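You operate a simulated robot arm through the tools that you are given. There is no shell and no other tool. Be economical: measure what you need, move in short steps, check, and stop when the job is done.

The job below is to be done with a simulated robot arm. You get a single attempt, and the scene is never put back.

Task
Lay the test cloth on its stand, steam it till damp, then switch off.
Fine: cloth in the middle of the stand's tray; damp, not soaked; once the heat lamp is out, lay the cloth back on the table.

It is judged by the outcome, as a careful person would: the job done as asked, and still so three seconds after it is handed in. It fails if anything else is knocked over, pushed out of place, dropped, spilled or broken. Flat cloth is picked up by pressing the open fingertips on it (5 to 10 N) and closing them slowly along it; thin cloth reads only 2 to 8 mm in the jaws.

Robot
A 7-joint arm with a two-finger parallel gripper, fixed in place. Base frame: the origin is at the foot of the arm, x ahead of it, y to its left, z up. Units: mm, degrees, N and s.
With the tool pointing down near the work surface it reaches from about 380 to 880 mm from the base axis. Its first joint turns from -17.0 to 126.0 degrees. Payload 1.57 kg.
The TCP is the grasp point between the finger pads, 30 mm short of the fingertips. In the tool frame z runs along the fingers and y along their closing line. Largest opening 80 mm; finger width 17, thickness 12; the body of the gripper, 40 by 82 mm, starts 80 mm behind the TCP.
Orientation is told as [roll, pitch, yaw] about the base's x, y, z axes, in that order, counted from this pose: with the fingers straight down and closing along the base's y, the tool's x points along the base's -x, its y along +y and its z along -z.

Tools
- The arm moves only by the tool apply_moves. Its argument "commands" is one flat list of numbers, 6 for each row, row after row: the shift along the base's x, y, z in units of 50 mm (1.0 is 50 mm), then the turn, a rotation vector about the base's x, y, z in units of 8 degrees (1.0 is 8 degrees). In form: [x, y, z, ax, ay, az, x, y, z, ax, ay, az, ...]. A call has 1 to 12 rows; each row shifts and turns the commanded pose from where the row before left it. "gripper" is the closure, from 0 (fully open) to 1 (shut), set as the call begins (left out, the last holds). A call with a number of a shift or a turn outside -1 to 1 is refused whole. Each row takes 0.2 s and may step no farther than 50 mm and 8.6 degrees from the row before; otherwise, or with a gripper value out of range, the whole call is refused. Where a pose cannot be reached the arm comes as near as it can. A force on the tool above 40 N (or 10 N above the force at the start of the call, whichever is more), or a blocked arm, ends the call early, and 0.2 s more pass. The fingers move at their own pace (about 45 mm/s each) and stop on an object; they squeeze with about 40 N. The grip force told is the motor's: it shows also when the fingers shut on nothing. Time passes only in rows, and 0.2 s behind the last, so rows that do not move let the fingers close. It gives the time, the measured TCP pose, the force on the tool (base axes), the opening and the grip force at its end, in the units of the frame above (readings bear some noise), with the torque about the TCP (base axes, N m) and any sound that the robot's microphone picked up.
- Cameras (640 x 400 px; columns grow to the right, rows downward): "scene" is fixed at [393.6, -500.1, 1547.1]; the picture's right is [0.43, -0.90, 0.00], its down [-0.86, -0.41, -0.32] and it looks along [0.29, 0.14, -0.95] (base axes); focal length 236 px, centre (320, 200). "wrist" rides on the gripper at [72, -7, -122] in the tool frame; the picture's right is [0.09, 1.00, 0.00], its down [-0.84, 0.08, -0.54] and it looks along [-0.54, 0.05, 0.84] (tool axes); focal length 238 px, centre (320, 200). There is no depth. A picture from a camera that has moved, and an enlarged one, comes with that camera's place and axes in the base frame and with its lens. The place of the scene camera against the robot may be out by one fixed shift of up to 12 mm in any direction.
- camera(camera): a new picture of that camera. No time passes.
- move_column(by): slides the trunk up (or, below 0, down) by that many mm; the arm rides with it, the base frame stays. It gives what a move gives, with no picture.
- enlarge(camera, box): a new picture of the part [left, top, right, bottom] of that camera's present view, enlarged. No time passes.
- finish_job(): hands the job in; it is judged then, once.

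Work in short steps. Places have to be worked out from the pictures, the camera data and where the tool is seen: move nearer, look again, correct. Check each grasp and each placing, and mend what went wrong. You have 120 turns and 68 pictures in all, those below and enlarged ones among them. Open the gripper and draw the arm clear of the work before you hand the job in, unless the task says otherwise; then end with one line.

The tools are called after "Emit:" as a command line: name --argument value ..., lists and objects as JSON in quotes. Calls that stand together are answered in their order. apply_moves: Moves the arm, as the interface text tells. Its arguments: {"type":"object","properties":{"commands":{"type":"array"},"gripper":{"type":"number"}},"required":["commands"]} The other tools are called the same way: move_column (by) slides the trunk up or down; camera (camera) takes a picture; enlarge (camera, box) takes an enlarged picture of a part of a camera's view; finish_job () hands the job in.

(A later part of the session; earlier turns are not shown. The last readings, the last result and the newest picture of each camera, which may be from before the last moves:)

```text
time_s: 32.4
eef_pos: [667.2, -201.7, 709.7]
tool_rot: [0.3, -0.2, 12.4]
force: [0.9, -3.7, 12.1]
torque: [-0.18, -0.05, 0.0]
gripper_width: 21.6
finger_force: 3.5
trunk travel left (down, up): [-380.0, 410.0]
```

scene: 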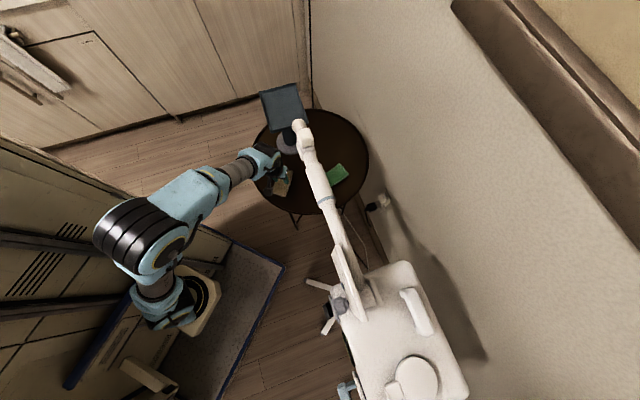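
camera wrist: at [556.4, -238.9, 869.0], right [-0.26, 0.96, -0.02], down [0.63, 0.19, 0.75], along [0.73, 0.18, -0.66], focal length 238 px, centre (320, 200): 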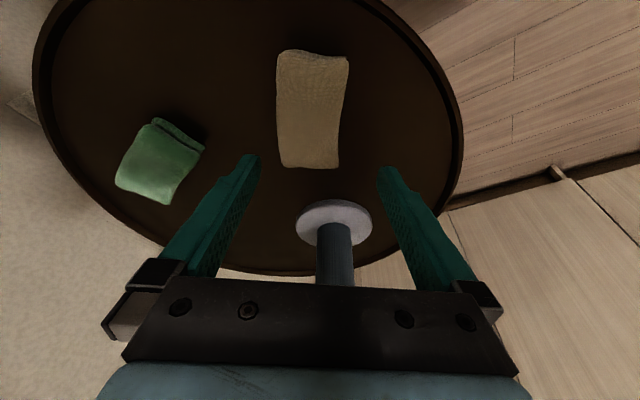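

The torque shows only the -y finger is bearing. I roll the tool about 3° to share the load between both fingers.

Emit:
apply_moves --commands '[0, 0, 0.06, 0, 0, 0, 0, 0, 0, -0.36, -0.08, 0, 0, 0, 0, 0, 0, 0]' --gripper 0.7

Emit:
apply_moves --commands '[0, 0, -0.04, 0, 0, 0, 0, 0, -0.02, 0, 0, 0]'

```text
time_s: 33.2
eef_pos: [666.8, -201.1, 710.4]
tool_rot: [-2.8, -0.1, 12.4]
force: [0.3, 0.3, -1.1]
torque: [0.01, 0.01, -0.02]
gripper_width: 24.1
finger_force: 0.1
trunk travel left (down, up): [-380.0, 410.0]
```

```text
time_s: 33.8
eef_pos: [666.4, -201.4, 707.8]
tool_rot: [-2.7, -0.3, 12.4]
force: [-3.4, -0.2, 9.3]
torque: [0.2, 0.15, 0.04]
gripper_width: 24.2
finger_force: 0.3
trunk travel left (down, up): [-380.0, 410.0]
```

Now it bears on the +y finger; I roll back about half.

Emit:
apply_moves --commands '[0, 0, 0.04, 0, 0, 0, 0, 0, 0, 0.17, 0.04, 0, 0, 0, -0.04, 0, 0, 0, 0, 0, -0.005, 0, 0, 0]'

```text
time_s: 34.8
eef_pos: [666.8, -201.3, 708.2]
tool_rot: [-1.3, -0.3, 12.4]
force: [1.6, 0.9, 8.0]
torque: [0.17, 0.03, 0.02]
gripper_width: 24.2
finger_force: 0.5
trunk travel left (down, up): [-380.0, 410.0]
```

Emit:
apply_moves --commands '[0, 0, 0.04, 0, 0, 0, 0, 0, 0, 0.1, 0.02, 0, 0, 0, -0.04, 0, 0, 0, 0, 0, 0, 0, 0, 0]'

```text
time_s: 35.8
eef_pos: [666.4, -202.1, 707.6]
tool_rot: [-0.5, -0.2, 12.4]
force: [-2.2, -0.4, 9.3]
torque: [0.11, 0.07, -0.01]
gripper_width: 23.9
finger_force: 0.1
trunk travel left (down, up): [-380.0, 410.0]
```

Nearly balanced at 9 N. I close slowly.

Emit:
apply_moves --commands '[0, 0, 0, 0, 0, 0]' --gripper 0.75

Emit:
apply_moves --commands '[0, 0, 0.003, 0, 0, 0]' --gripper 0.79

Emit:
apply_moves --commands '[0, 0, 0.006, 0, 0, 0]' --gripper 0.82

```text
time_s: 36.2
eef_pos: [666.3, -200.9, 707.3]
tool_rot: [-0.3, -0.1, 12.3]
force: [-1.8, 0.4, 12.5]
torque: [0.15, 0.16, -0.01]
gripper_width: 23.2
finger_force: 2.1
trunk travel left (down, up): [-380.0, 410.0]
```

```text
time_s: 36.6
eef_pos: [666.5, -200.9, 707.3]
tool_rot: [-0.4, -0.1, 12.5]
force: [-2.4, 1.2, 14.3]
torque: [0.22, 0.12, 0.05]
gripper_width: 22.5
finger_force: 3.0
trunk travel left (down, up): [-380.0, 410.0]
```

```text
time_s: 37.0
eef_pos: [665.7, -201.0, 708.5]
tool_rot: [-0.4, -0.1, 12.5]
force: [0.0, 5.0, 11.4]
torque: [0.27, 0.05, 0.0]
gripper_width: 21.2
finger_force: 3.5
trunk travel left (down, up): [-380.0, 410.0]
```

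Emit:
apply_moves --commands '[0, 0, 0.006, 0, 0, 0]' --gripper 0.85

Emit:
apply_moves --commands '[0, 0, 0.003, 0, 0, 0]' --gripper 0.88

Emit:
apply_moves --commands '[0, 0, 0.003, 0, 0, 0]' --gripper 0.91

```text
time_s: 37.4
eef_pos: [665.5, -200.7, 707.5]
tool_rot: [-0.4, -0.2, 12.4]
force: [0.3, 4.3, 8.1]
torque: [0.23, 0.03, 0.03]
gripper_width: 16.3
finger_force: 2.3
trunk travel left (down, up): [-380.0, 410.0]
```

```text
time_s: 37.8
eef_pos: [665.8, -200.7, 707.4]
tool_rot: [-0.4, -0.1, 12.4]
force: [-0.9, 1.6, 5.9]
torque: [0.08, 0.06, 0.0]
gripper_width: 12.4
finger_force: 1.1
trunk travel left (down, up): [-380.0, 410.0]
```

```text
time_s: 38.2
eef_pos: [666.1, -201.5, 707.7]
tool_rot: [-0.5, -0.2, 12.4]
force: [-0.3, 2.1, 3.3]
torque: [0.03, 0.05, 0.0]
gripper_width: 8.7
finger_force: 0.9
trunk travel left (down, up): [-380.0, 410.0]
```

Emit:
apply_moves --commands '[0, 0, -0.006, 0, 0, 0]' --gripper 0.94

Emit:
apply_moves --commands '[0, 0, 0, 0, 0, 0]' --gripper 0.97

Emit:
apply_moves --commands '[0, 0, 0, 0, 0, 0]' --gripper 1.0

```text
time_s: 38.6
eef_pos: [665.7, -200.8, 708.0]
tool_rot: [-0.4, -0.2, 12.4]
force: [-1.5, -0.2, 3.7]
torque: [0.04, 0.04, -0.03]
gripper_width: 5.7
finger_force: 0.5
trunk travel left (down, up): [-380.0, 410.0]
```

```text
time_s: 39.0
eef_pos: [666.1, -201.6, 707.9]
tool_rot: [-0.4, -0.1, 12.4]
force: [-1.0, 2.1, 3.4]
torque: [0.05, 0.03, -0.01]
gripper_width: 3.9
finger_force: 0.5
trunk travel left (down, up): [-380.0, 410.0]
```

```text
time_s: 39.4
eef_pos: [665.5, -200.8, 707.8]
tool_rot: [-0.4, -0.2, 12.4]
force: [0.6, 0.6, 3.3]
torque: [0.04, 0.0, 0.0]
gripper_width: 0.0
finger_force: 17.1
trunk travel left (down, up): [-380.0, 410.0]
```

Not gripped: this is a firm folded pad, not thin sheet. I change to straddling it (58 mm wide, 80 mm opening) and squeezing its sides.

Emit:
apply_moves --commands '[0, 0, 0.4, 0, 0, 0, 0, 0, 0.2, 0, 0, 0, 0, 0, 0, 0, 0, 0, 0, 0, 0, 0, 0, 0]' --gripper 0

Emit:
enlarge --camera "wrist" --box '[220, 50, 420, 250]'

```text
time_s: 40.4
eef_pos: [666.6, -201.7, 737.9]
tool_rot: [-0.4, -0.2, 12.4]
force: [1.0, -0.6, -0.2]
torque: [0.02, 0.05, -0.01]
gripper_width: 80.1
finger_force: 0.0
trunk travel left (down, up): [-380.0, 410.0]
```

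```text
2.00 times, centred on (320, 150) of wrist
camera zoom: at [596.1, -221.8, 860.4], right [-0.3, 0.95, -0.01], down [0.8, 0.26, 0.54], along [0.52, 0.16, -0.84], focal length 477 px, centre (320, 300)
```

zoom: 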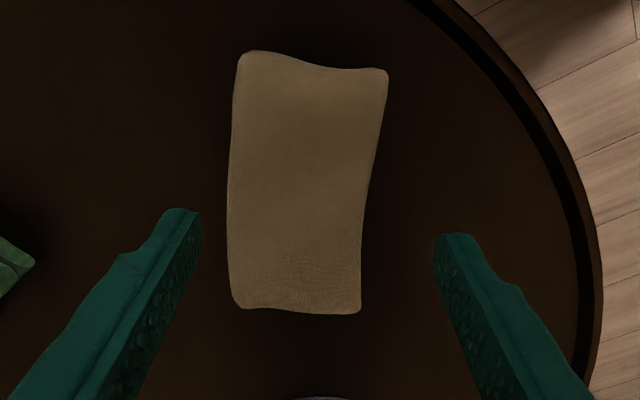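

The pad is centred at (668,-207), about 57 wide. I centre on it and lower the open fingers beside it, watching for table contact.

Emit:
apply_moves --commands '[0.03, -0.11, 0, 0, 0, 0, 0, 0, -0.4, 0, 0, 0, 0, 0, -0.2, 0, 0, 0, 0, 0, -0.1, 0, 0, 0]'

Emit:
apply_moves --commands '[0, 0, -0.06, 0, 0, 0, 0, 0, -0.06, 0, 0, 0]'

```text
time_s: 41.4
eef_pos: [668.5, -204.5, 703.0]
tool_rot: [-0.4, -0.2, 12.4]
force: [-0.5, -0.2, -0.3]
torque: [0.01, -0.03, -0.02]
gripper_width: 80.0
finger_force: 0.1
trunk travel left (down, up): [-380.0, 410.0]
```

```text
time_s: 42.0
eef_pos: [668.4, -206.4, 695.3]
tool_rot: [-0.4, -0.1, 12.4]
force: [-0.3, -0.7, -0.3]
torque: [-0.02, 0.01, 0.02]
gripper_width: 79.9
finger_force: 0.2
trunk travel left (down, up): [-380.0, 410.0]
```

Emit:
apply_moves --commands '[0, 0, -0.05, 0, 0, 0, 0, 0, -0.05, 0, 0, 0, 0, 0, -0.05, 0, 0, 0]'

```text
time_s: 42.8
eef_pos: [667.8, -206.7, 689.0]
tool_rot: [-0.3, -0.2, 12.4]
force: [-0.4, -0.6, 0.8]
torque: [-0.02, -0.01, -0.01]
gripper_width: 80.1
finger_force: 0.0
trunk travel left (down, up): [-380.0, 410.0]
```

Tips are now ~19 mm below the pad's top and still free. I close on its sides.

Emit:
apply_moves --commands '[0, 0, 0.02, 0, 0, 0, 0, 0, 0, 0, 0, 0, 0, 0, 0, 0, 0, 0]' --gripper 0.4

Emit:
apply_moves --commands '[0, 0, 0, 0, 0, 0, 0, 0, 0, 0, 0, 0]' --gripper 0.6

Emit:
apply_moves --commands '[0, 0, 0, 0, 0, 0, 0, 0, 0, 0, 0, 0]' --gripper 0.8

```text
time_s: 43.6
eef_pos: [667.5, -207.0, 689.9]
tool_rot: [-0.4, -0.1, 12.4]
force: [-0.4, 0.8, -1.1]
torque: [0.01, 0.0, -0.01]
gripper_width: 54.0
finger_force: 26.6
trunk travel left (down, up): [-380.0, 410.0]
```

```text
time_s: 44.2
eef_pos: [667.6, -206.8, 691.1]
tool_rot: [-0.4, -0.3, 12.4]
force: [0.5, 0.6, 0.2]
torque: [0.04, 0.0, -0.02]
gripper_width: 53.7
finger_force: 39.4
trunk travel left (down, up): [-380.0, 410.0]
```

```text
time_s: 44.8
eef_pos: [668.2, -207.4, 690.2]
tool_rot: [-0.4, -0.1, 12.4]
force: [-0.3, -1.0, 0.3]
torque: [0.01, 0.02, 0.05]
gripper_width: 54.0
finger_force: 40.6
trunk travel left (down, up): [-380.0, 410.0]
```

Firm grip at 54 mm width, 40 N: it behaves as a firm pad. I lift gently and check.

Emit:
apply_moves --commands '[0, 0, 0.3, 0, 0, 0, 0, 0, 0.7, 0, 0, 0, 0, 0, 0.9, 0, 0, 0]'

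Emit:
camera --camera "wrist"

```text
time_s: 45.6
eef_pos: [666.7, -207.4, 785.9]
tool_rot: [-0.4, -0.1, 12.4]
force: [0.2, 0.7, 0.3]
torque: [-0.02, 0.0, 0.02]
gripper_width: 53.9
finger_force: 40.0
trunk travel left (down, up): [-380.0, 410.0]
```

```text
33 pictures are left
camera wrist: at [597.2, -227.4, 907.6], right [-0.3, 0.95, -0.01], down [0.8, 0.26, 0.54], along [0.52, 0.16, -0.84], focal length 238 px, centre (320, 200)
```

wrist: 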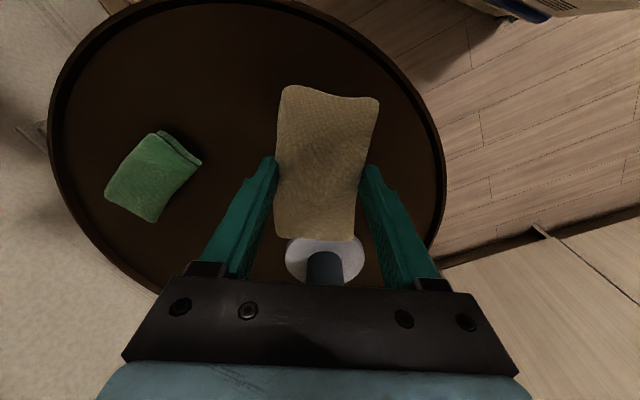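

The pad is securely held. The tray triangulates consistently to centre (861,-137), rim z≈865, long axis at ~43°. I move to +y away from the nozzle, turn to align, and raise the trunk.

Emit:
apply_moves --commands '[-0.3, 0.7, 0, 0, 0, 0.95, -0.2, 0.7, 0, 0, 0, 0.95, 0, 0.7, 0, 0, 0, 0.95, 0, 0.3, 0, 0, 0, 0.95]'

Emit:
move_column --by 180

Emit:
camera --camera "wrist"

```text
time_s: 46.6
eef_pos: [642.4, -86.1, 786.0]
tool_rot: [-0.3, -0.1, 42.9]
force: [0.5, -0.1, -0.7]
torque: [-0.02, -0.01, 0.04]
gripper_width: 53.8
finger_force: 39.8
trunk travel left (down, up): [-380.0, 410.0]
```

```text
time_s: 48.6
eef_pos: [641.6, -87.1, 964.4]
tool_rot: [-0.5, -0.2, 42.8]
force: [0.1, -0.2, -0.2]
torque: [-0.01, -0.01, -0.01]
gripper_width: 53.7
finger_force: 40.3
trunk travel left (down, up): [-560.0, 230.0]
```

```text
32 pictures are left
camera wrist: at [592.7, -139.5, 1087.7], right [-0.74, 0.67, -0.01], down [0.56, 0.63, 0.54], along [0.37, 0.4, -0.84], focal length 238 px, centre (320, 200)
```

wrist: 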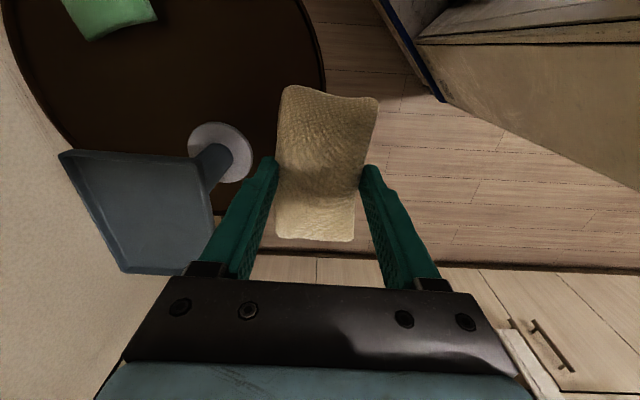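

The tray check agrees: centre (861,-137), level. I move over it, staying high.

Emit:
apply_moves --commands '[0.87, -0.2, 0, 0, 0, 0, 0.87, -0.2, 0, 0, 0, 0, 0.87, -0.2, 0, 0, 0, 0, 0.87, -0.2, 0, 0, 0, 0, 0.87, -0.2, -0.3, 0, 0, 0]'

Emit:
camera --camera "wrist"

Emit:
enlarge --camera "scene" --box '[210, 60, 370, 170]'

```text
time_s: 49.8
eef_pos: [859.6, -137.0, 951.2]
tool_rot: [-0.5, -0.2, 42.8]
force: [-0.1, -0.4, 0.0]
torque: [0.01, -0.05, 0.0]
gripper_width: 53.9
finger_force: 39.8
trunk travel left (down, up): [-560.0, 230.0]
```

```text
31 pictures are left
camera wrist: at [809.7, -189.5, 1073.6], right [-0.74, 0.67, -0.01], down [0.56, 0.63, 0.54], along [0.37, 0.4, -0.84], focal length 238 px, centre (320, 200)
```

wrist: 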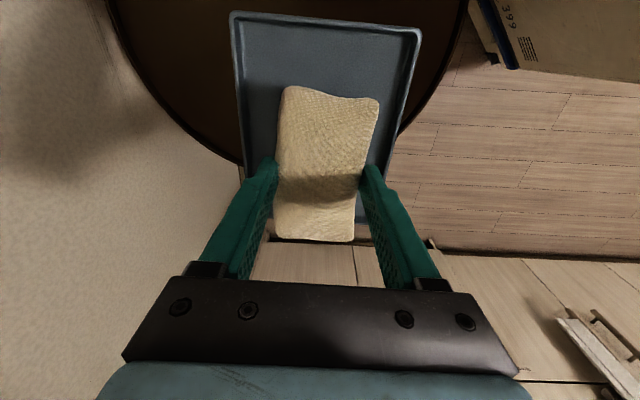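

```text
3.64 times, centred on (290, 115) of scene
camera zoom: at [393.6, -500.1, 1547.1], right [0.43, -0.9, 0.0], down [-0.86, -0.41, -0.32], along [0.29, 0.14, -0.95], focal length 860 px, centre (429, 509)
```

zoom: 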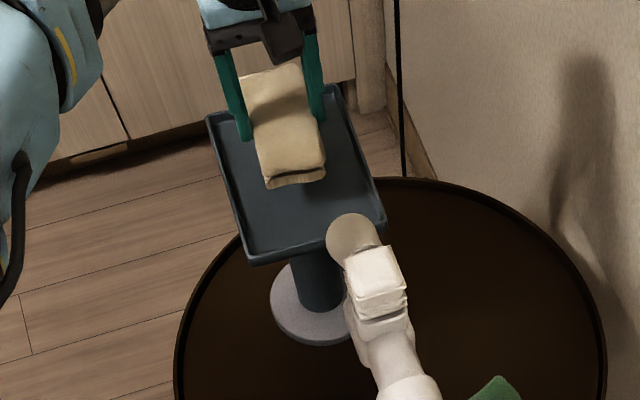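

Pad hovers over the tray centre. I lower it, then feel for contact.

Emit:
apply_moves --commands '[0.02, 0, -0.4, 0, 0, 0, 0, 0, -0.4, 0, 0, 0]'

Emit:
apply_moves --commands '[0, 0, -0.1, 0, 0, 0, 0, 0, -0.08, 0, 0, 0]'

```text
time_s: 50.4
eef_pos: [860.6, -136.5, 909.7]
tool_rot: [-0.3, -0.2, 42.8]
force: [-0.2, -0.1, -0.7]
torque: [-0.02, -0.01, -0.01]
gripper_width: 54.0
finger_force: 40.4
trunk travel left (down, up): [-560.0, 230.0]
```

```text
time_s: 51.0
eef_pos: [862.1, -136.0, 909.3]
tool_rot: [-0.9, -0.7, 42.8]
force: [-4.0, -0.3, 17.2]
torque: [-0.04, 0.77, 0.03]
gripper_width: 53.5
finger_force: 39.8
trunk travel left (down, up): [-560.0, 230.0]
stopped in row 2: the force on the tool passed its limit at 42 N (the readings are from after the stop); the commanded pose is now the measured one
```

Contact at TCP z≈907, off-centre toward the near corner. I look to see what's touching.

Emit:
enlarge --camera "wrist" --box '[200, 0, 440, 250]'

Emit:
enlarge --camera "scene" --box '[250, 70, 320, 140]'

```text
1.60 times, centred on (320, 125) of wrist
camera zoom: at [810.7, -189.5, 1031.6], right [-0.74, 0.67, -0.02], down [0.55, 0.63, 0.55], along [0.38, 0.4, -0.83], focal length 381 px, centre (320, 320)
```

zoom: 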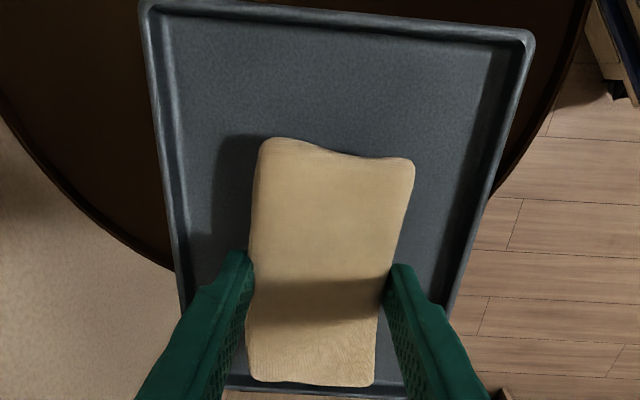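

```text
5.71 times, centred on (285, 105) of scene
camera zoom: at [393.6, -500.1, 1547.1], right [0.43, -0.9, 0.0], down [-0.86, -0.41, -0.32], along [0.29, 0.14, -0.95], focal length 1351 px, centre (520, 743)
```

zoom: 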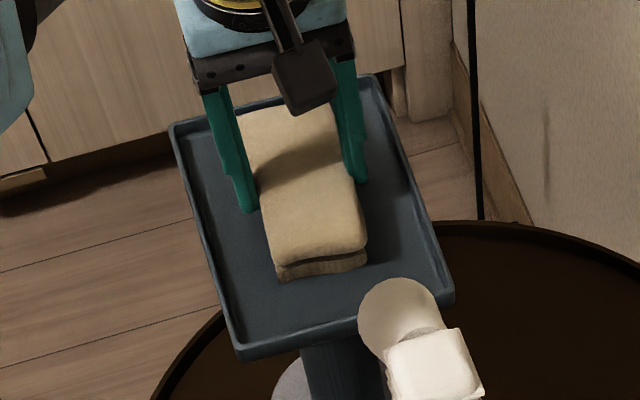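

Geometry checks out: the pad's near-left bottom edge is on the tray floor and it is centred within ~4 mm. I nudge 2 mm back, then open to release.

Emit:
apply_moves --commands '[-0.04, -0.04, 0.03, 0, 0, 0, 0, 0, -0.02, 0, 0, 0]'

Emit:
apply_moves --commands '[0, 0, 0, 0, 0, 0, 0, 0, 0, 0, 0, 0, 0, 0, 0, 0, 0, 0]' --gripper 0.1

Emit:
apply_moves --commands '[0, 0, 0.4, 0, 0, 0, 0, 0, 0.6, 0, 0, 0]'

Emit:
enlarge --camera "wrist" --box '[200, 0, 440, 250]'

```text
time_s: 51.6
eef_pos: [860.5, -137.9, 908.9]
tool_rot: [-0.9, -0.7, 42.8]
force: [4.1, 5.6, 18.6]
torque: [0.35, 0.25, -0.07]
gripper_width: 53.7
finger_force: 40.2
trunk travel left (down, up): [-560.0, 230.0]
```

```text
time_s: 52.4
eef_pos: [861.7, -138.8, 908.0]
tool_rot: [-0.9, -0.4, 42.8]
force: [1.0, 0.3, -0.1]
torque: [0.01, 0.0, 0.03]
gripper_width: 71.8
finger_force: 0.1
trunk travel left (down, up): [-560.0, 230.0]
```

```text
time_s: 53.0
eef_pos: [858.7, -138.8, 958.1]
tool_rot: [-0.8, -0.5, 42.8]
force: [-0.4, -0.1, 0.1]
torque: [-0.04, 0.03, 0.01]
gripper_width: 72.0
finger_force: 0.0
trunk travel left (down, up): [-560.0, 230.0]
```

```text
1.60 times, centred on (320, 125) of wrist
camera zoom: at [809.2, -191.6, 1080.3], right [-0.74, 0.67, -0.01], down [0.55, 0.63, 0.55], along [0.38, 0.4, -0.84], focal length 381 px, centre (320, 320)
```

zoom: 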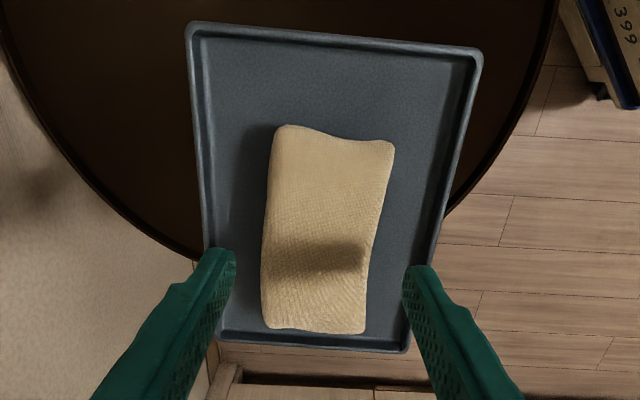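

The cloth lies flat and near the tray's middle (within ~6 mm). I now withdraw and travel to the machine's front to inspect the rocker, which triangulates to about (347,-586,853).

Emit:
apply_moves --commands '[0, 0, 0.8, 0, 0, 0, -0.9, 0.2, 0, 0, 0, -1, -0.9, 0.2, 0, 0, 0, -1, -0.9, 0.2, 0, 0, 0, -1, -0.9, 0.2, 0, 0, 0, -1, -0.9, 0.2, 0, 0, 0, -1, -0.9, 0.2, 0, 0, 0, -1, -0.5, -0.7, 0, 0, 0, -0.8, -0.5, -0.7, 0, 0, 0, -0.8, -0.5, -0.7, 0, 0, 0, -0.8, -0.5, -0.7, 0, 0, 0, -0.8]'

Emit:
apply_moves --commands '[-0.5, -0.7, -0.3, 0, 0, -0.8, -0.5, -0.7, -0.3, 0, 0, -0.8, -0.3, -0.5, -0.3, -0.74, -0.67, 0, -0.1, -0.2, -0.3, -0.74, -0.67, 0, -0.1, -0.2, -0.3, -0.74, -0.67, 0]'

Emit:
camera --camera "wrist"

```text
time_s: 55.4
eef_pos: [489.8, -218.9, 997.6]
tool_rot: [-0.7, -0.6, -30.9]
force: [0.5, 0.1, -0.5]
torque: [-0.04, 0.05, 0.01]
gripper_width: 72.0
finger_force: 0.0
trunk travel left (down, up): [-560.0, 230.0]
```

```text
time_s: 56.6
eef_pos: [428.7, -342.9, 932.8]
tool_rot: [-2.7, -24.3, -43.1]
force: [0.3, -0.1, -0.3]
torque: [-0.02, 0.01, -0.02]
gripper_width: 71.9
finger_force: 0.0
out of reach, approached as far as the arm can: row 5
trunk travel left (down, up): [-560.0, 230.0]
```

```text
26 pictures are left
camera wrist: at [343.3, -264.7, 1015.1], right [0.63, 0.77, -0.08], down [0.46, -0.29, 0.84], along [0.62, -0.57, -0.54], focal length 238 px, centre (320, 200)
```

wrist: 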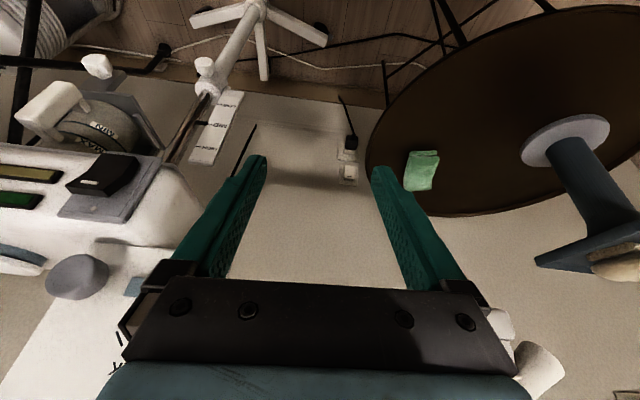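

Emit:
enlarge --camera "wrist" --box '[50, 140, 150, 225]'

Emit:
enlarge --camera "wrist" --box '[0, 70, 170, 220]'

```text
4.71 times, centred on (100, 182) of wrist
camera zoom: at [343.3, -264.7, 1015.1], right [0.63, 0.77, -0.08], down [0.46, -0.29, 0.84], along [0.62, -0.57, -0.54], focal length 1122 px, centre (1355, 282)
```

zoom: 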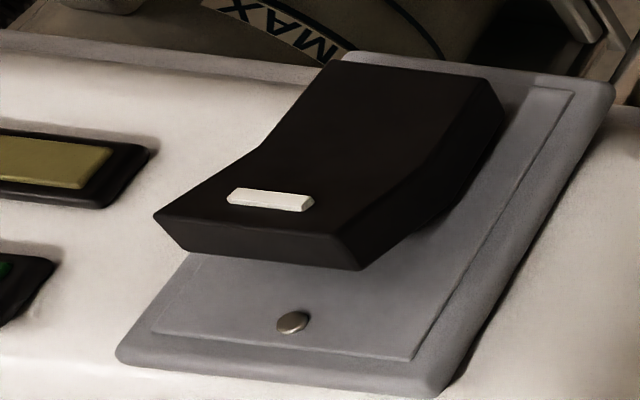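

```text
2.67 times, centred on (85, 145) of wrist
camera zoom: at [343.3, -264.7, 1015.1], right [0.63, 0.77, -0.08], down [0.46, -0.29, 0.84], along [0.62, -0.57, -0.54], focal length 636 px, centre (947, 347)
```

zoom: 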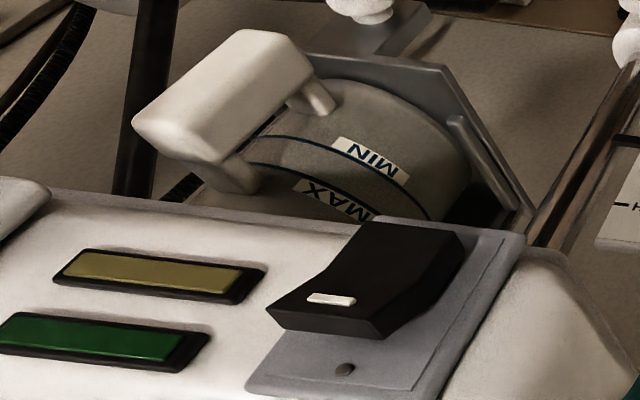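

The rocker's upper half (white bar "I") stands out, so it is off. Bar at ~(338,-549,896), outward normal ≈(-0.71,0.70,0). I close the fingers and approach a stand-off 40 mm in front of it.

Emit:
apply_moves --commands '[-0.42, -0.56, 0, 0, 0, 0, -0.42, -0.56, 0, 0, 0, 0, -0.42, -0.56, 0, 0, 0, 0, -0.42, -0.56, 0, 0, 0, 0, -0.42, -0.56, 0, 0, 0, 0, -0.42, -0.56, 0, 0, 0, 0]' --gripper 1.0

```text
time_s: 58.0
eef_pos: [304.6, -511.7, 933.4]
tool_rot: [-2.6, -24.6, -43.4]
force: [0.8, 1.1, 0.0]
torque: [0.02, 0.01, -0.02]
gripper_width: 0.2
finger_force: 20.3
trunk travel left (down, up): [-560.0, 230.0]
```

Reached with tilt kept. I check the fingertip against the bar.

Emit:
enlarge --camera "wrist" --box '[200, 40, 440, 250]'

```text
1.90 times, centred on (320, 145) of wrist
camera zoom: at [217.8, -432.6, 1015.7], right [0.63, 0.77, -0.08], down [0.46, -0.3, 0.84], along [0.62, -0.57, -0.54], focal length 454 px, centre (320, 305)
```

zoom: 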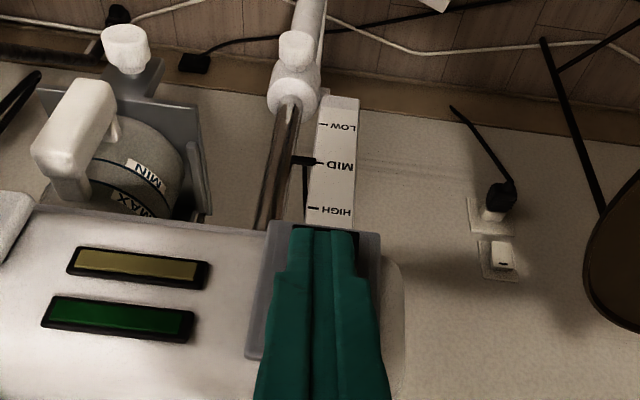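

The tip faces the rocker, needing about 8 mm lower and ~35 mm forward. I advance to just short of contact.

Emit:
apply_moves --commands '[0.17, -0.22, -0.14, 0, 0, 0, 0.17, -0.18, 0, 0, 0, 0]'

Emit:
apply_moves --commands '[0.06, -0.06, 0, 0, 0, 0, 0.06, -0.06, 0, 0, 0, 0, 0.06, -0.06, 0, 0, 0, 0, 0.06, -0.06, 0, 0, 0, 0, 0.06, -0.06, 0, 0, 0, 0]'

```text
time_s: 58.6
eef_pos: [322.0, -532.6, 926.1]
tool_rot: [-2.6, -24.5, -43.2]
force: [-1.1, 0.6, -0.7]
torque: [0.03, 0.02, -0.03]
gripper_width: 0.0
finger_force: 21.2
trunk travel left (down, up): [-560.0, 230.0]
```

```text
time_s: 59.5
eef_pos: [324.8, -537.6, 923.5]
tool_rot: [-2.3, -23.9, -43.6]
force: [-12.2, 9.8, 3.9]
torque: [0.33, 0.12, -0.06]
gripper_width: 0.1
finger_force: 20.7
trunk travel left (down, up): [-560.0, 230.0]
stopped in row 4: the force on the tool passed its limit at 47 N (the readings are from after the stop); the commanded pose is now the measured one
```

Blocked at 47 N with no click. I look closer at where the tip sits on the rocker.

Emit:
enlarge --camera "wrist" --box '[260, 100, 380, 220]'

Emit:
enlarge --camera "scene" --box '[300, 260, 390, 330]'

```text
3.33 times, centred on (320, 160) of wrist
camera zoom: at [239.6, -458.9, 1007.0], right [0.64, 0.77, -0.07], down [0.47, -0.3, 0.83], along [0.62, -0.56, -0.55], focal length 794 px, centre (320, 333)
```

zoom: 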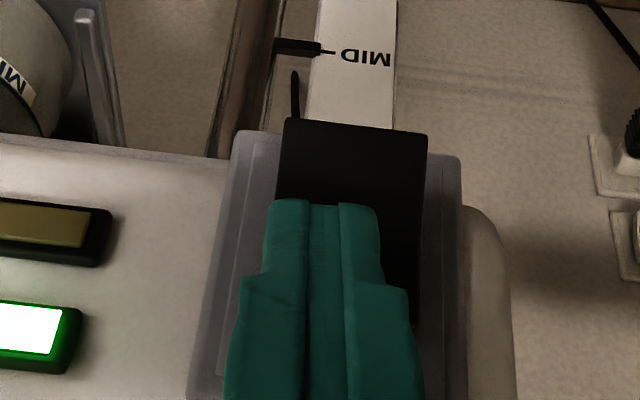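

```text
5.71 times, centred on (345, 295) of scene
camera zoom: at [393.6, -500.1, 1547.1], right [0.43, -0.9, 0.0], down [-0.86, -0.41, -0.32], along [0.29, 0.14, -0.95], focal length 1351 px, centre (177, -343)
```

zoom: 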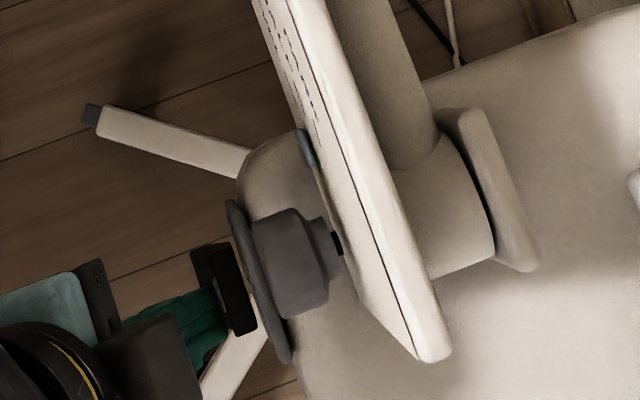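

The green lamp is lit: it is switched on. I back off and then watch lamps and nozzle.

Emit:
apply_moves --commands '[-0.35, 0.35, 0, 0, 0, 0, -0.35, 0.35, 0, 0, 0, 0, -0.2, 0.2, 0, 0, 0, 0]'

Emit:
enlarge --camera "wrist" --box '[120, 60, 380, 240]'

Emit:
enlarge --camera "scene" --box '[250, 70, 330, 150]'

```text
time_s: 60.3
eef_pos: [280.7, -493.7, 923.6]
tool_rot: [-2.4, -24.1, -43.3]
force: [0.3, 0.3, -0.2]
torque: [0.01, -0.02, -0.02]
gripper_width: 0.0
finger_force: 21.6
trunk travel left (down, up): [-560.0, 230.0]
```

```text
2.22 times, centred on (250, 150) of wrist
camera zoom: at [195.6, -415.3, 1006.8], right [0.63, 0.77, -0.08], down [0.47, -0.3, 0.83], along [0.62, -0.56, -0.55], focal length 530 px, centre (476, 311)
```

zoom: 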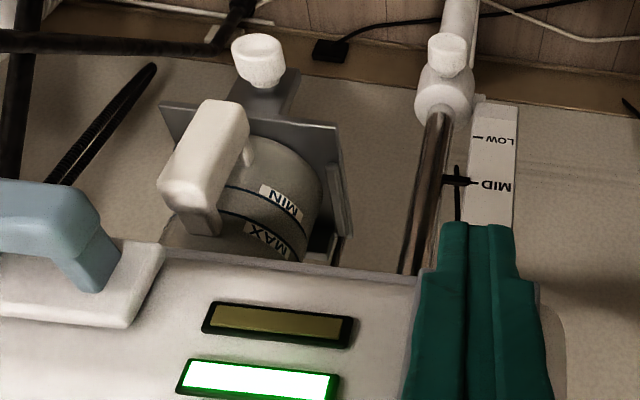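

```text
5.00 times, centred on (290, 110) of scene
camera zoom: at [393.6, -500.1, 1547.1], right [0.43, -0.9, 0.0], down [-0.86, -0.41, -0.32], along [0.29, 0.14, -0.95], focal length 1182 px, centre (470, 650)
```

zoom: 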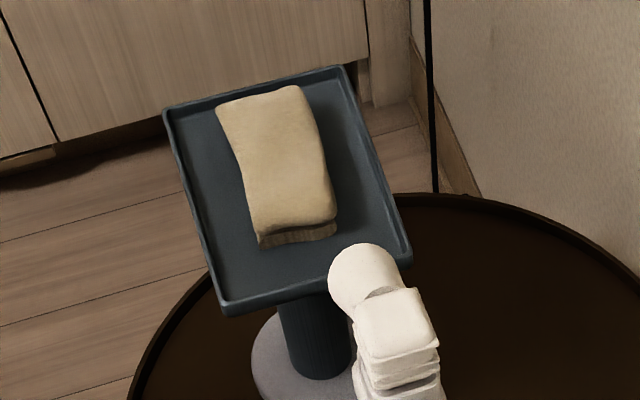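

Power is on, amber heat lamp not lit yet, no steam. I lower to standby in front of the rocker's lower half and wait, listening for sounds.

Emit:
apply_moves --commands '[0, 0, -0.33, 0, 0, 0, 0, 0, -0.33, 0, 0, 0, 0, 0, 0, 0, 0, 0, 0, 0, 0, 0, 0, 0, 0, 0, 0, 0, 0, 0, 0, 0, 0, 0, 0, 0, 0, 0, 0, 0, 0, 0, 0, 0, 0, 0, 0, 0]'

Emit:
camera --camera "wrist"

```text
time_s: 62.1
eef_pos: [280.7, -492.7, 890.7]
tool_rot: [-2.4, -24.1, -43.3]
force: [0.6, -0.7, -0.4]
torque: [-0.01, 0.04, 0.0]
gripper_width: 0.0
finger_force: 20.8
trunk travel left (down, up): [-560.0, 230.0]
```

```text
18 pictures are left
camera wrist: at [196.0, -415.0, 974.1], right [0.63, 0.77, -0.08], down [0.46, -0.3, 0.83], along [0.62, -0.56, -0.55], focal length 238 px, centre (320, 200)
```

wrist: 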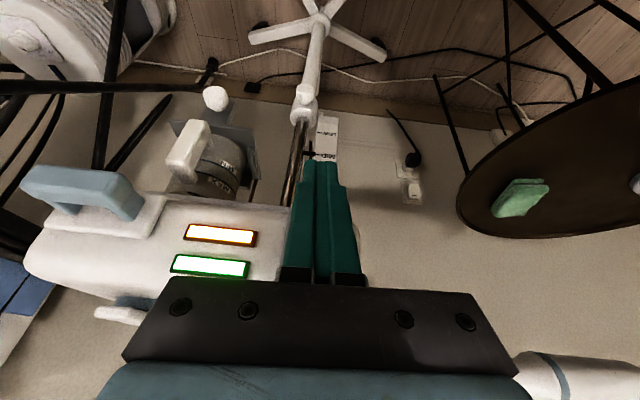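

The amber heat lamp is lit now. I check the nozzle and cloth.

Emit:
apply_moves --commands '[0, 0, 0, 0, 0, 0, 0, 0, 0, 0, 0, 0, 0, 0, 0, 0, 0, 0, 0, 0, 0, 0, 0, 0, 0, 0, 0, 0, 0, 0]'

Emit:
enlarge --camera "scene" --box '[250, 70, 330, 150]'

```text
time_s: 63.3
eef_pos: [281.4, -493.1, 891.3]
tool_rot: [-2.4, -24.2, -43.3]
force: [-0.2, -0.4, -0.4]
torque: [0.02, 0.02, -0.05]
gripper_width: 0.1
finger_force: 21.5
trunk travel left (down, up): [-560.0, 230.0]
```

```text
5.00 times, centred on (290, 110) of scene
camera zoom: at [393.6, -500.1, 1547.1], right [0.43, -0.9, 0.0], down [-0.86, -0.41, -0.32], along [0.29, 0.14, -0.95], focal length 1182 px, centre (470, 650)
```

zoom: 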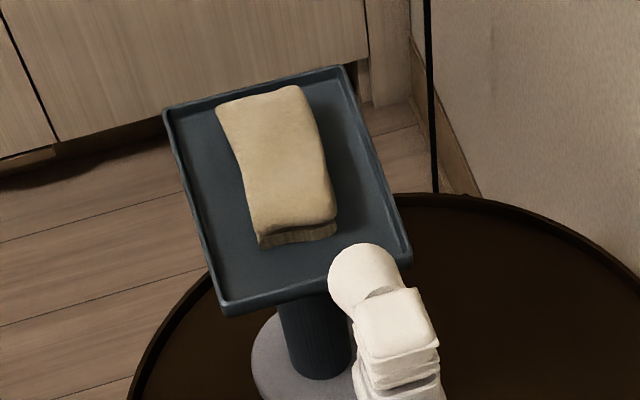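

No steam yet. I wait about 5 s and look again.

Emit:
apply_moves --commands '[0, 0, 0, 0, 0, 0, 0, 0, 0, 0, 0, 0, 0, 0, 0, 0, 0, 0, 0, 0, 0, 0, 0, 0, 0, 0, 0, 0, 0, 0, 0, 0, 0, 0, 0, 0, 0, 0, 0, 0, 0, 0, 0, 0, 0, 0, 0, 0, 0, 0, 0, 0, 0, 0, 0, 0, 0, 0, 0, 0, 0, 0, 0, 0, 0, 0, 0, 0, 0, 0, 0, 0]'

Emit:
apply_moves --commands '[0, 0, 0, 0, 0, 0, 0, 0, 0, 0, 0, 0, 0, 0, 0, 0, 0, 0, 0, 0, 0, 0, 0, 0, 0, 0, 0, 0, 0, 0, 0, 0, 0, 0, 0, 0, 0, 0, 0, 0, 0, 0, 0, 0, 0, 0, 0, 0, 0, 0, 0, 0, 0, 0, 0, 0, 0, 0, 0, 0]'

Emit:
enlarge --camera "scene" --box '[250, 70, 330, 150]'

```text
time_s: 65.9
eef_pos: [282.3, -493.6, 890.4]
tool_rot: [-2.4, -24.0, -43.3]
force: [0.2, 0.5, 0.0]
torque: [-0.03, 0.03, 0.0]
gripper_width: 0.2
finger_force: 20.9
trunk travel left (down, up): [-560.0, 230.0]
```

```text
time_s: 68.1
eef_pos: [283.0, -493.9, 891.3]
tool_rot: [-2.4, -24.1, -43.3]
force: [-0.2, -0.4, 0.0]
torque: [0.0, 0.01, 0.02]
gripper_width: 0.0
finger_force: 21.3
trunk travel left (down, up): [-560.0, 230.0]
```

```text
5.00 times, centred on (290, 110) of scene
camera zoom: at [393.6, -500.1, 1547.1], right [0.43, -0.9, 0.0], down [-0.86, -0.41, -0.32], along [0.29, 0.14, -0.95], focal length 1182 px, centre (470, 650)
```

zoom: 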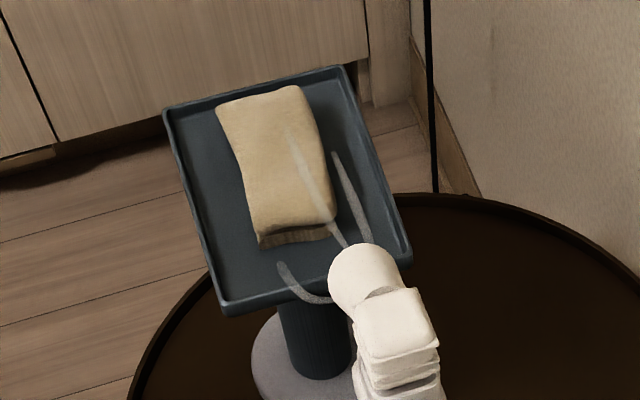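

Steam has begun and reaches the cloth. I wait a few seconds and compare the cloth's shade.

Emit:
apply_moves --commands '[0, 0, 0, 0, 0, 0, 0, 0, 0, 0, 0, 0, 0, 0, 0, 0, 0, 0, 0, 0, 0, 0, 0, 0, 0, 0, 0, 0, 0, 0, 0, 0, 0, 0, 0, 0, 0, 0, 0, 0, 0, 0, 0, 0, 0, 0, 0, 0, 0, 0, 0, 0, 0, 0, 0, 0, 0, 0, 0, 0, 0, 0, 0, 0, 0, 0, 0, 0, 0, 0, 0, 0]'

Emit:
enlarge --camera "scene" --box '[250, 70, 330, 150]'

```text
time_s: 70.7
eef_pos: [281.6, -493.3, 891.3]
tool_rot: [-2.4, -24.1, -43.3]
force: [-0.8, -0.7, -0.3]
torque: [0.0, 0.0, 0.01]
gripper_width: 0.0
finger_force: 20.9
trunk travel left (down, up): [-560.0, 230.0]
```

```text
5.00 times, centred on (290, 110) of scene
camera zoom: at [393.6, -500.1, 1547.1], right [0.43, -0.9, 0.0], down [-0.86, -0.41, -0.32], along [0.29, 0.14, -0.95], focal length 1182 px, centre (470, 650)
```

zoom: 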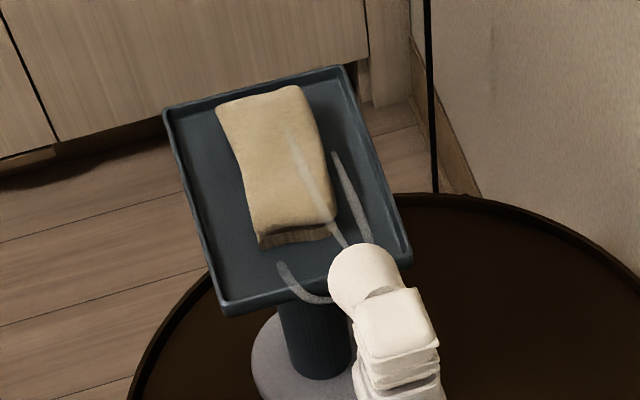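

No darkening yet. I wait another ~5 s.

Emit:
apply_moves --commands '[0, 0, 0, 0, 0, 0, 0, 0, 0, 0, 0, 0, 0, 0, 0, 0, 0, 0, 0, 0, 0, 0, 0, 0, 0, 0, 0, 0, 0, 0, 0, 0, 0, 0, 0, 0, 0, 0, 0, 0, 0, 0, 0, 0, 0, 0, 0, 0, 0, 0, 0, 0, 0, 0, 0, 0, 0, 0, 0, 0, 0, 0, 0, 0, 0, 0, 0, 0, 0, 0, 0, 0]'

Emit:
apply_moves --commands '[0, 0, 0, 0, 0, 0, 0, 0, 0, 0, 0, 0, 0, 0, 0, 0, 0, 0, 0, 0, 0, 0, 0, 0, 0, 0, 0, 0, 0, 0, 0, 0, 0, 0, 0, 0, 0, 0, 0, 0, 0, 0, 0, 0, 0, 0, 0, 0]'

Emit:
enlarge --camera "scene" --box '[250, 70, 330, 150]'

```text
time_s: 73.3
eef_pos: [282.2, -493.7, 891.3]
tool_rot: [-2.4, -24.0, -43.4]
force: [0.3, 0.6, -0.2]
torque: [0.01, 0.0, -0.03]
gripper_width: 0.0
finger_force: 21.6
trunk travel left (down, up): [-560.0, 230.0]
```

```text
time_s: 75.1
eef_pos: [281.6, -493.4, 891.3]
tool_rot: [-2.3, -24.1, -43.3]
force: [0.9, -1.0, -0.1]
torque: [-0.01, 0.04, 0.02]
gripper_width: 0.3
finger_force: 21.7
trunk travel left (down, up): [-560.0, 230.0]
```

```text
5.00 times, centred on (290, 110) of scene
camera zoom: at [393.6, -500.1, 1547.1], right [0.43, -0.9, 0.0], down [-0.86, -0.41, -0.32], along [0.29, 0.14, -0.95], focal length 1182 px, centre (470, 650)
```

zoom: 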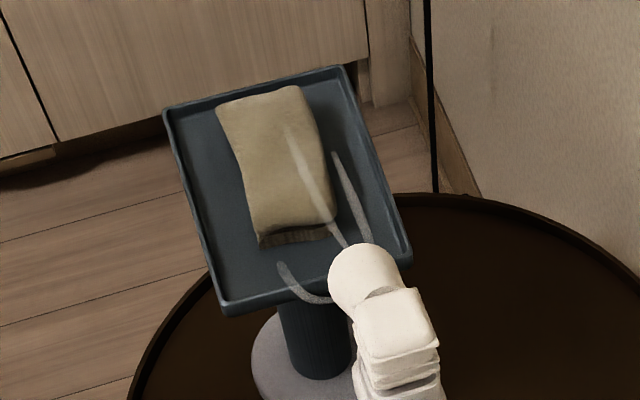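

The cloth has visibly darkened: damp. I switch off now by pressing the rocker's lower half.

Emit:
apply_moves --commands '[0.28, -0.28, 0, 0, 0, 0, 0.28, -0.28, 0, 0, 0, 0, 0.06, -0.06, 0, 0, 0, 0, 0.06, -0.06, 0, 0, 0, 0, 0.06, -0.06, 0, 0, 0, 0, 0.06, -0.06, 0, 0, 0, 0, 0.06, -0.06, 0, 0, 0, 0, 0.06, -0.06, 0, 0, 0, 0, 0.06, -0.06, 0, 0, 0, 0, 0.06, -0.06, 0, 0, 0, 0]'

Emit:
camera --camera "wrist"

```text
time_s: 77.0
eef_pos: [325.0, -538.2, 888.3]
tool_rot: [-2.2, -23.6, -43.4]
force: [-12.5, 10.9, 6.1]
torque: [0.19, 0.18, -0.08]
gripper_width: 0.1
finger_force: 21.3
trunk travel left (down, up): [-560.0, 230.0]
stopped in row 9: the force on the tool passed its limit at 47 N (the readings are from after the stop); the commanded pose is now the measured one
```

```text
13 pictures are left
camera wrist: at [240.1, -459.6, 973.0], right [0.63, 0.77, -0.07], down [0.47, -0.31, 0.83], along [0.62, -0.56, -0.56], focal length 238 px, centre (320, 200)
```

wrist: 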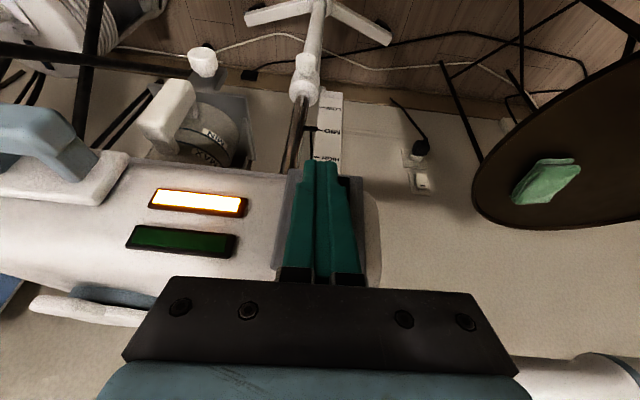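

Green is out, amber still lit while it cools. I back off and wait, then check the amber lamp.

Emit:
apply_moves --commands '[-0.35, 0.35, 0, 0, 0, 0, -0.35, 0.35, 0, 0, 0, 0, -0.2, 0.2, 0, 0, 0, 0, 0, 0, 0.5, 0, 0, 0, 0, 0, 0, 0, 0, 0, 0, 0, 0, 0, 0, 0, 0, 0, 0, 0, 0, 0, 0, 0, 0, 0, 0, 0, 0, 0, 0, 0, 0, 0, 0, 0, 0, 0, 0, 0]'

Emit:
enlarge --camera "scene" --box '[250, 70, 330, 150]'

```text
time_s: 79.2
eef_pos: [281.8, -494.2, 915.4]
tool_rot: [-2.2, -23.7, -43.5]
force: [-1.0, 0.2, 0.1]
torque: [0.0, 0.03, 0.0]
gripper_width: 0.2
finger_force: 21.6
trunk travel left (down, up): [-560.0, 230.0]
```

```text
5.00 times, centred on (290, 110) of scene
camera zoom: at [393.6, -500.1, 1547.1], right [0.43, -0.9, 0.0], down [-0.86, -0.41, -0.32], along [0.29, 0.14, -0.95], focal length 1182 px, centre (470, 650)
```

zoom: 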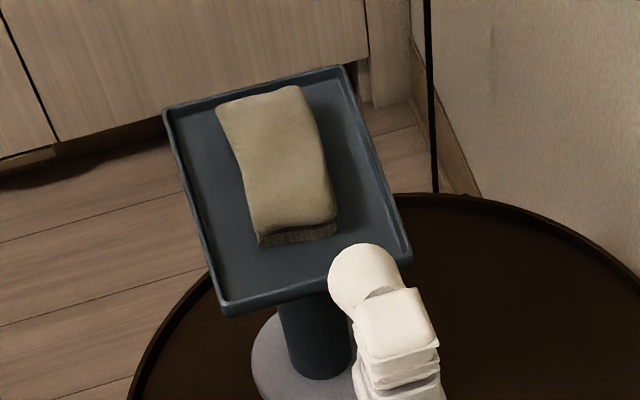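

Steam has stopped and the cloth keeps its damp shade. I wait for the heat lamp to go out.

Emit:
apply_moves --commands '[0, 0, 0, 0, 0, 0, 0, 0, 0, 0, 0, 0, 0, 0, 0, 0, 0, 0, 0, 0, 0, 0, 0, 0, 0, 0, 0, 0, 0, 0, 0, 0, 0, 0, 0, 0, 0, 0, 0, 0, 0, 0, 0, 0, 0, 0, 0, 0, 0, 0, 0, 0, 0, 0, 0, 0, 0, 0, 0, 0, 0, 0, 0, 0, 0, 0, 0, 0, 0, 0, 0, 0]'

Emit:
apply_moves --commands '[0, 0, 0, 0, 0, 0, 0, 0, 0, 0, 0, 0, 0, 0, 0, 0, 0, 0, 0, 0, 0, 0, 0, 0, 0, 0, 0, 0, 0, 0, 0, 0, 0, 0, 0, 0, 0, 0, 0, 0, 0, 0, 0, 0, 0, 0, 0, 0, 0, 0, 0, 0, 0, 0, 0, 0, 0, 0, 0, 0, 0, 0, 0, 0, 0, 0, 0, 0, 0, 0, 0, 0]'

Emit:
apply_moves --commands '[0, 0, 0, 0, 0, 0, 0, 0, 0, 0, 0, 0, 0, 0, 0, 0, 0, 0, 0, 0, 0, 0, 0, 0, 0, 0, 0, 0, 0, 0, 0, 0, 0, 0, 0, 0, 0, 0, 0, 0, 0, 0, 0, 0, 0, 0, 0, 0, 0, 0, 0, 0, 0, 0, 0, 0, 0, 0, 0, 0, 0, 0, 0, 0, 0, 0, 0, 0, 0, 0, 0, 0]'

Emit:
camera --camera "wrist"

```text
time_s: 81.8
eef_pos: [282.2, -493.4, 913.8]
tool_rot: [-2.2, -23.6, -43.6]
force: [-0.1, -1.3, 0.0]
torque: [0.04, -0.01, 0.01]
gripper_width: 0.1
finger_force: 21.2
trunk travel left (down, up): [-560.0, 230.0]
```

```text
time_s: 84.4
eef_pos: [281.0, -493.4, 913.6]
tool_rot: [-2.2, -23.6, -43.5]
force: [-0.1, -0.7, -0.5]
torque: [-0.01, 0.01, -0.01]
gripper_width: 0.0
finger_force: 20.8
trunk travel left (down, up): [-560.0, 230.0]
```

```text
time_s: 87.0
eef_pos: [282.5, -494.5, 912.7]
tool_rot: [-2.1, -23.7, -43.5]
force: [0.8, -0.3, -0.1]
torque: [0.01, -0.02, 0.02]
gripper_width: 0.0
finger_force: 21.4
trunk travel left (down, up): [-560.0, 230.0]
```

```text
11 pictures are left
camera wrist: at [196.3, -415.9, 997.7], right [0.63, 0.77, -0.07], down [0.47, -0.31, 0.83], along [0.62, -0.56, -0.55], focal length 238 px, centre (320, 200)
```

wrist: 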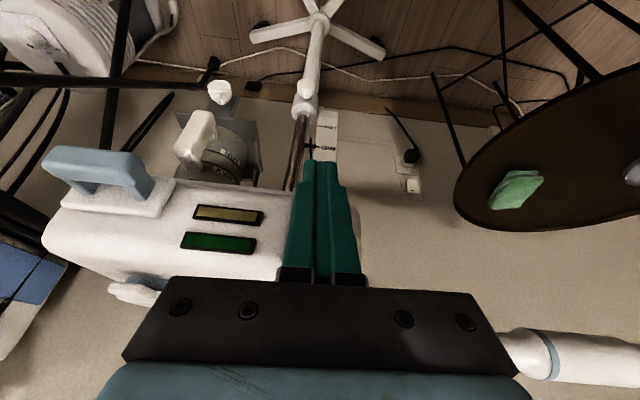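

Both lamps are out. I return along the same path to the tray, straightening and turning the tool, with the gripper opening later above the cloth.

Emit:
apply_moves --commands '[0.42, 0.56, 0.2, 0, 0, 0, 0.42, 0.56, 0.2, 0, 0, 0, 0.42, 0.56, 0.2, 0, 0, 0, 0.42, 0.56, 0.2, 0, 0, 0, 0.42, 0.56, 0.2, 0, 0, 0, 0.42, 0.56, 0.2, 0, 0, 0, 0.2, 0.4, 0.2, 0.71, 0.7, 0, 0.2, 0.4, 0.2, 0.71, 0.7, 0, 0.2, 0.4, 0, 0.71, 0.7, 0, 0.3, 0.7, 0, 0, 0, 1, 0.3, 0.7, 0, 0, 0, 1, 0.3, 0.7, 0, 0, 0, 1]' --gripper 0

Emit:
apply_moves --commands '[0.6, 0.5, 0, 0, 0, 1, 0.6, 0.2, 0, 0, 0, 1, 0.6, 0, 0, 0, 0, 1, 0.6, 0, 0, 0, 0, 1, 0.6, 0, 0, 0, 0, 1]'

```text
time_s: 89.6
eef_pos: [482.7, -160.5, 994.3]
tool_rot: [-1.5, 0.3, -19.6]
force: [0.0, 0.0, -0.6]
torque: [-0.01, -0.02, -0.01]
gripper_width: 80.2
finger_force: 0.0
trunk travel left (down, up): [-560.0, 230.0]
```

```text
time_s: 90.8
eef_pos: [633.1, -126.6, 994.9]
tool_rot: [-1.5, 0.2, 20.5]
force: [0.1, 0.2, 0.4]
torque: [0.0, -0.02, -0.02]
gripper_width: 80.1
finger_force: 0.1
trunk travel left (down, up): [-560.0, 230.0]
```

Emit:
apply_moves --commands '[0.92, 0, 0, 0.17, 0.06, 0, 0.92, 0, 0, 0, 0, 0.94, 0.92, -0.05, 0, 0, 0, 0.94, 0.92, -0.1, 0, 0, 0, 0.94, 0.9, -0.05, -0.4, 0, 0, 0]'

Emit:
enlarge --camera "wrist" --box '[200, 0, 440, 250]'

```text
time_s: 92.0
eef_pos: [861.4, -135.1, 974.6]
tool_rot: [0.0, 0.2, 43.0]
force: [-0.9, 0.0, 1.1]
torque: [-0.01, -0.03, 0.0]
gripper_width: 80.2
finger_force: 0.1
trunk travel left (down, up): [-560.0, 230.0]
```

```text
1.60 times, centred on (320, 125) of wrist
camera zoom: at [812.6, -187.9, 1098.0], right [-0.75, 0.67, 0.0], down [0.56, 0.63, 0.54], along [0.36, 0.4, -0.84], focal length 381 px, centre (320, 320)
```

zoom: 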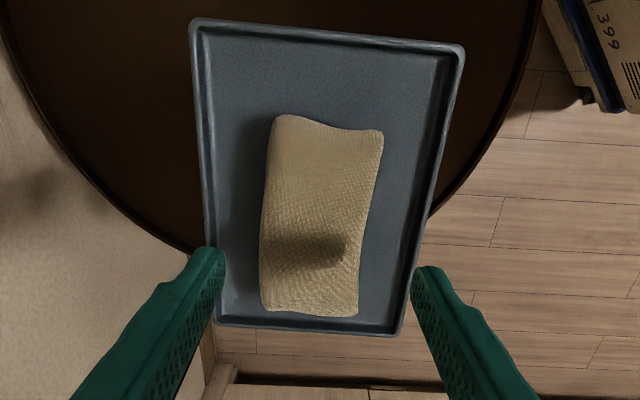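

The pad is centred between the fingers. I lower to the former grip height and close.

Emit:
apply_moves --commands '[0.04, 0.04, -0.5, 0, 0, 0, 0, 0, -0.5, 0, 0, 0, 0, 0, -0.3, 0, 0, 0, 0, 0, -0.08, 0, 0, 0]'

Emit:
apply_moves --commands '[0, 0, 0, 0, 0, 0, 0, 0, 0, 0, 0, 0, 0, 0, 0, 0, 0, 0, 0, 0, 0, 0, 0, 0]' --gripper 0.7

```text
time_s: 93.0
eef_pos: [863.5, -133.4, 905.3]
tool_rot: [0.0, 0.3, 42.9]
force: [-0.4, -0.2, -0.8]
torque: [-0.02, -0.01, 0.0]
gripper_width: 79.9
finger_force: 0.1
trunk travel left (down, up): [-560.0, 230.0]
```

```text
time_s: 94.0
eef_pos: [863.6, -132.8, 906.4]
tool_rot: [0.0, 0.2, 42.9]
force: [0.7, 0.5, -0.2]
torque: [-0.01, -0.01, -0.01]
gripper_width: 54.0
finger_force: 36.3
trunk travel left (down, up): [-560.0, 230.0]
```

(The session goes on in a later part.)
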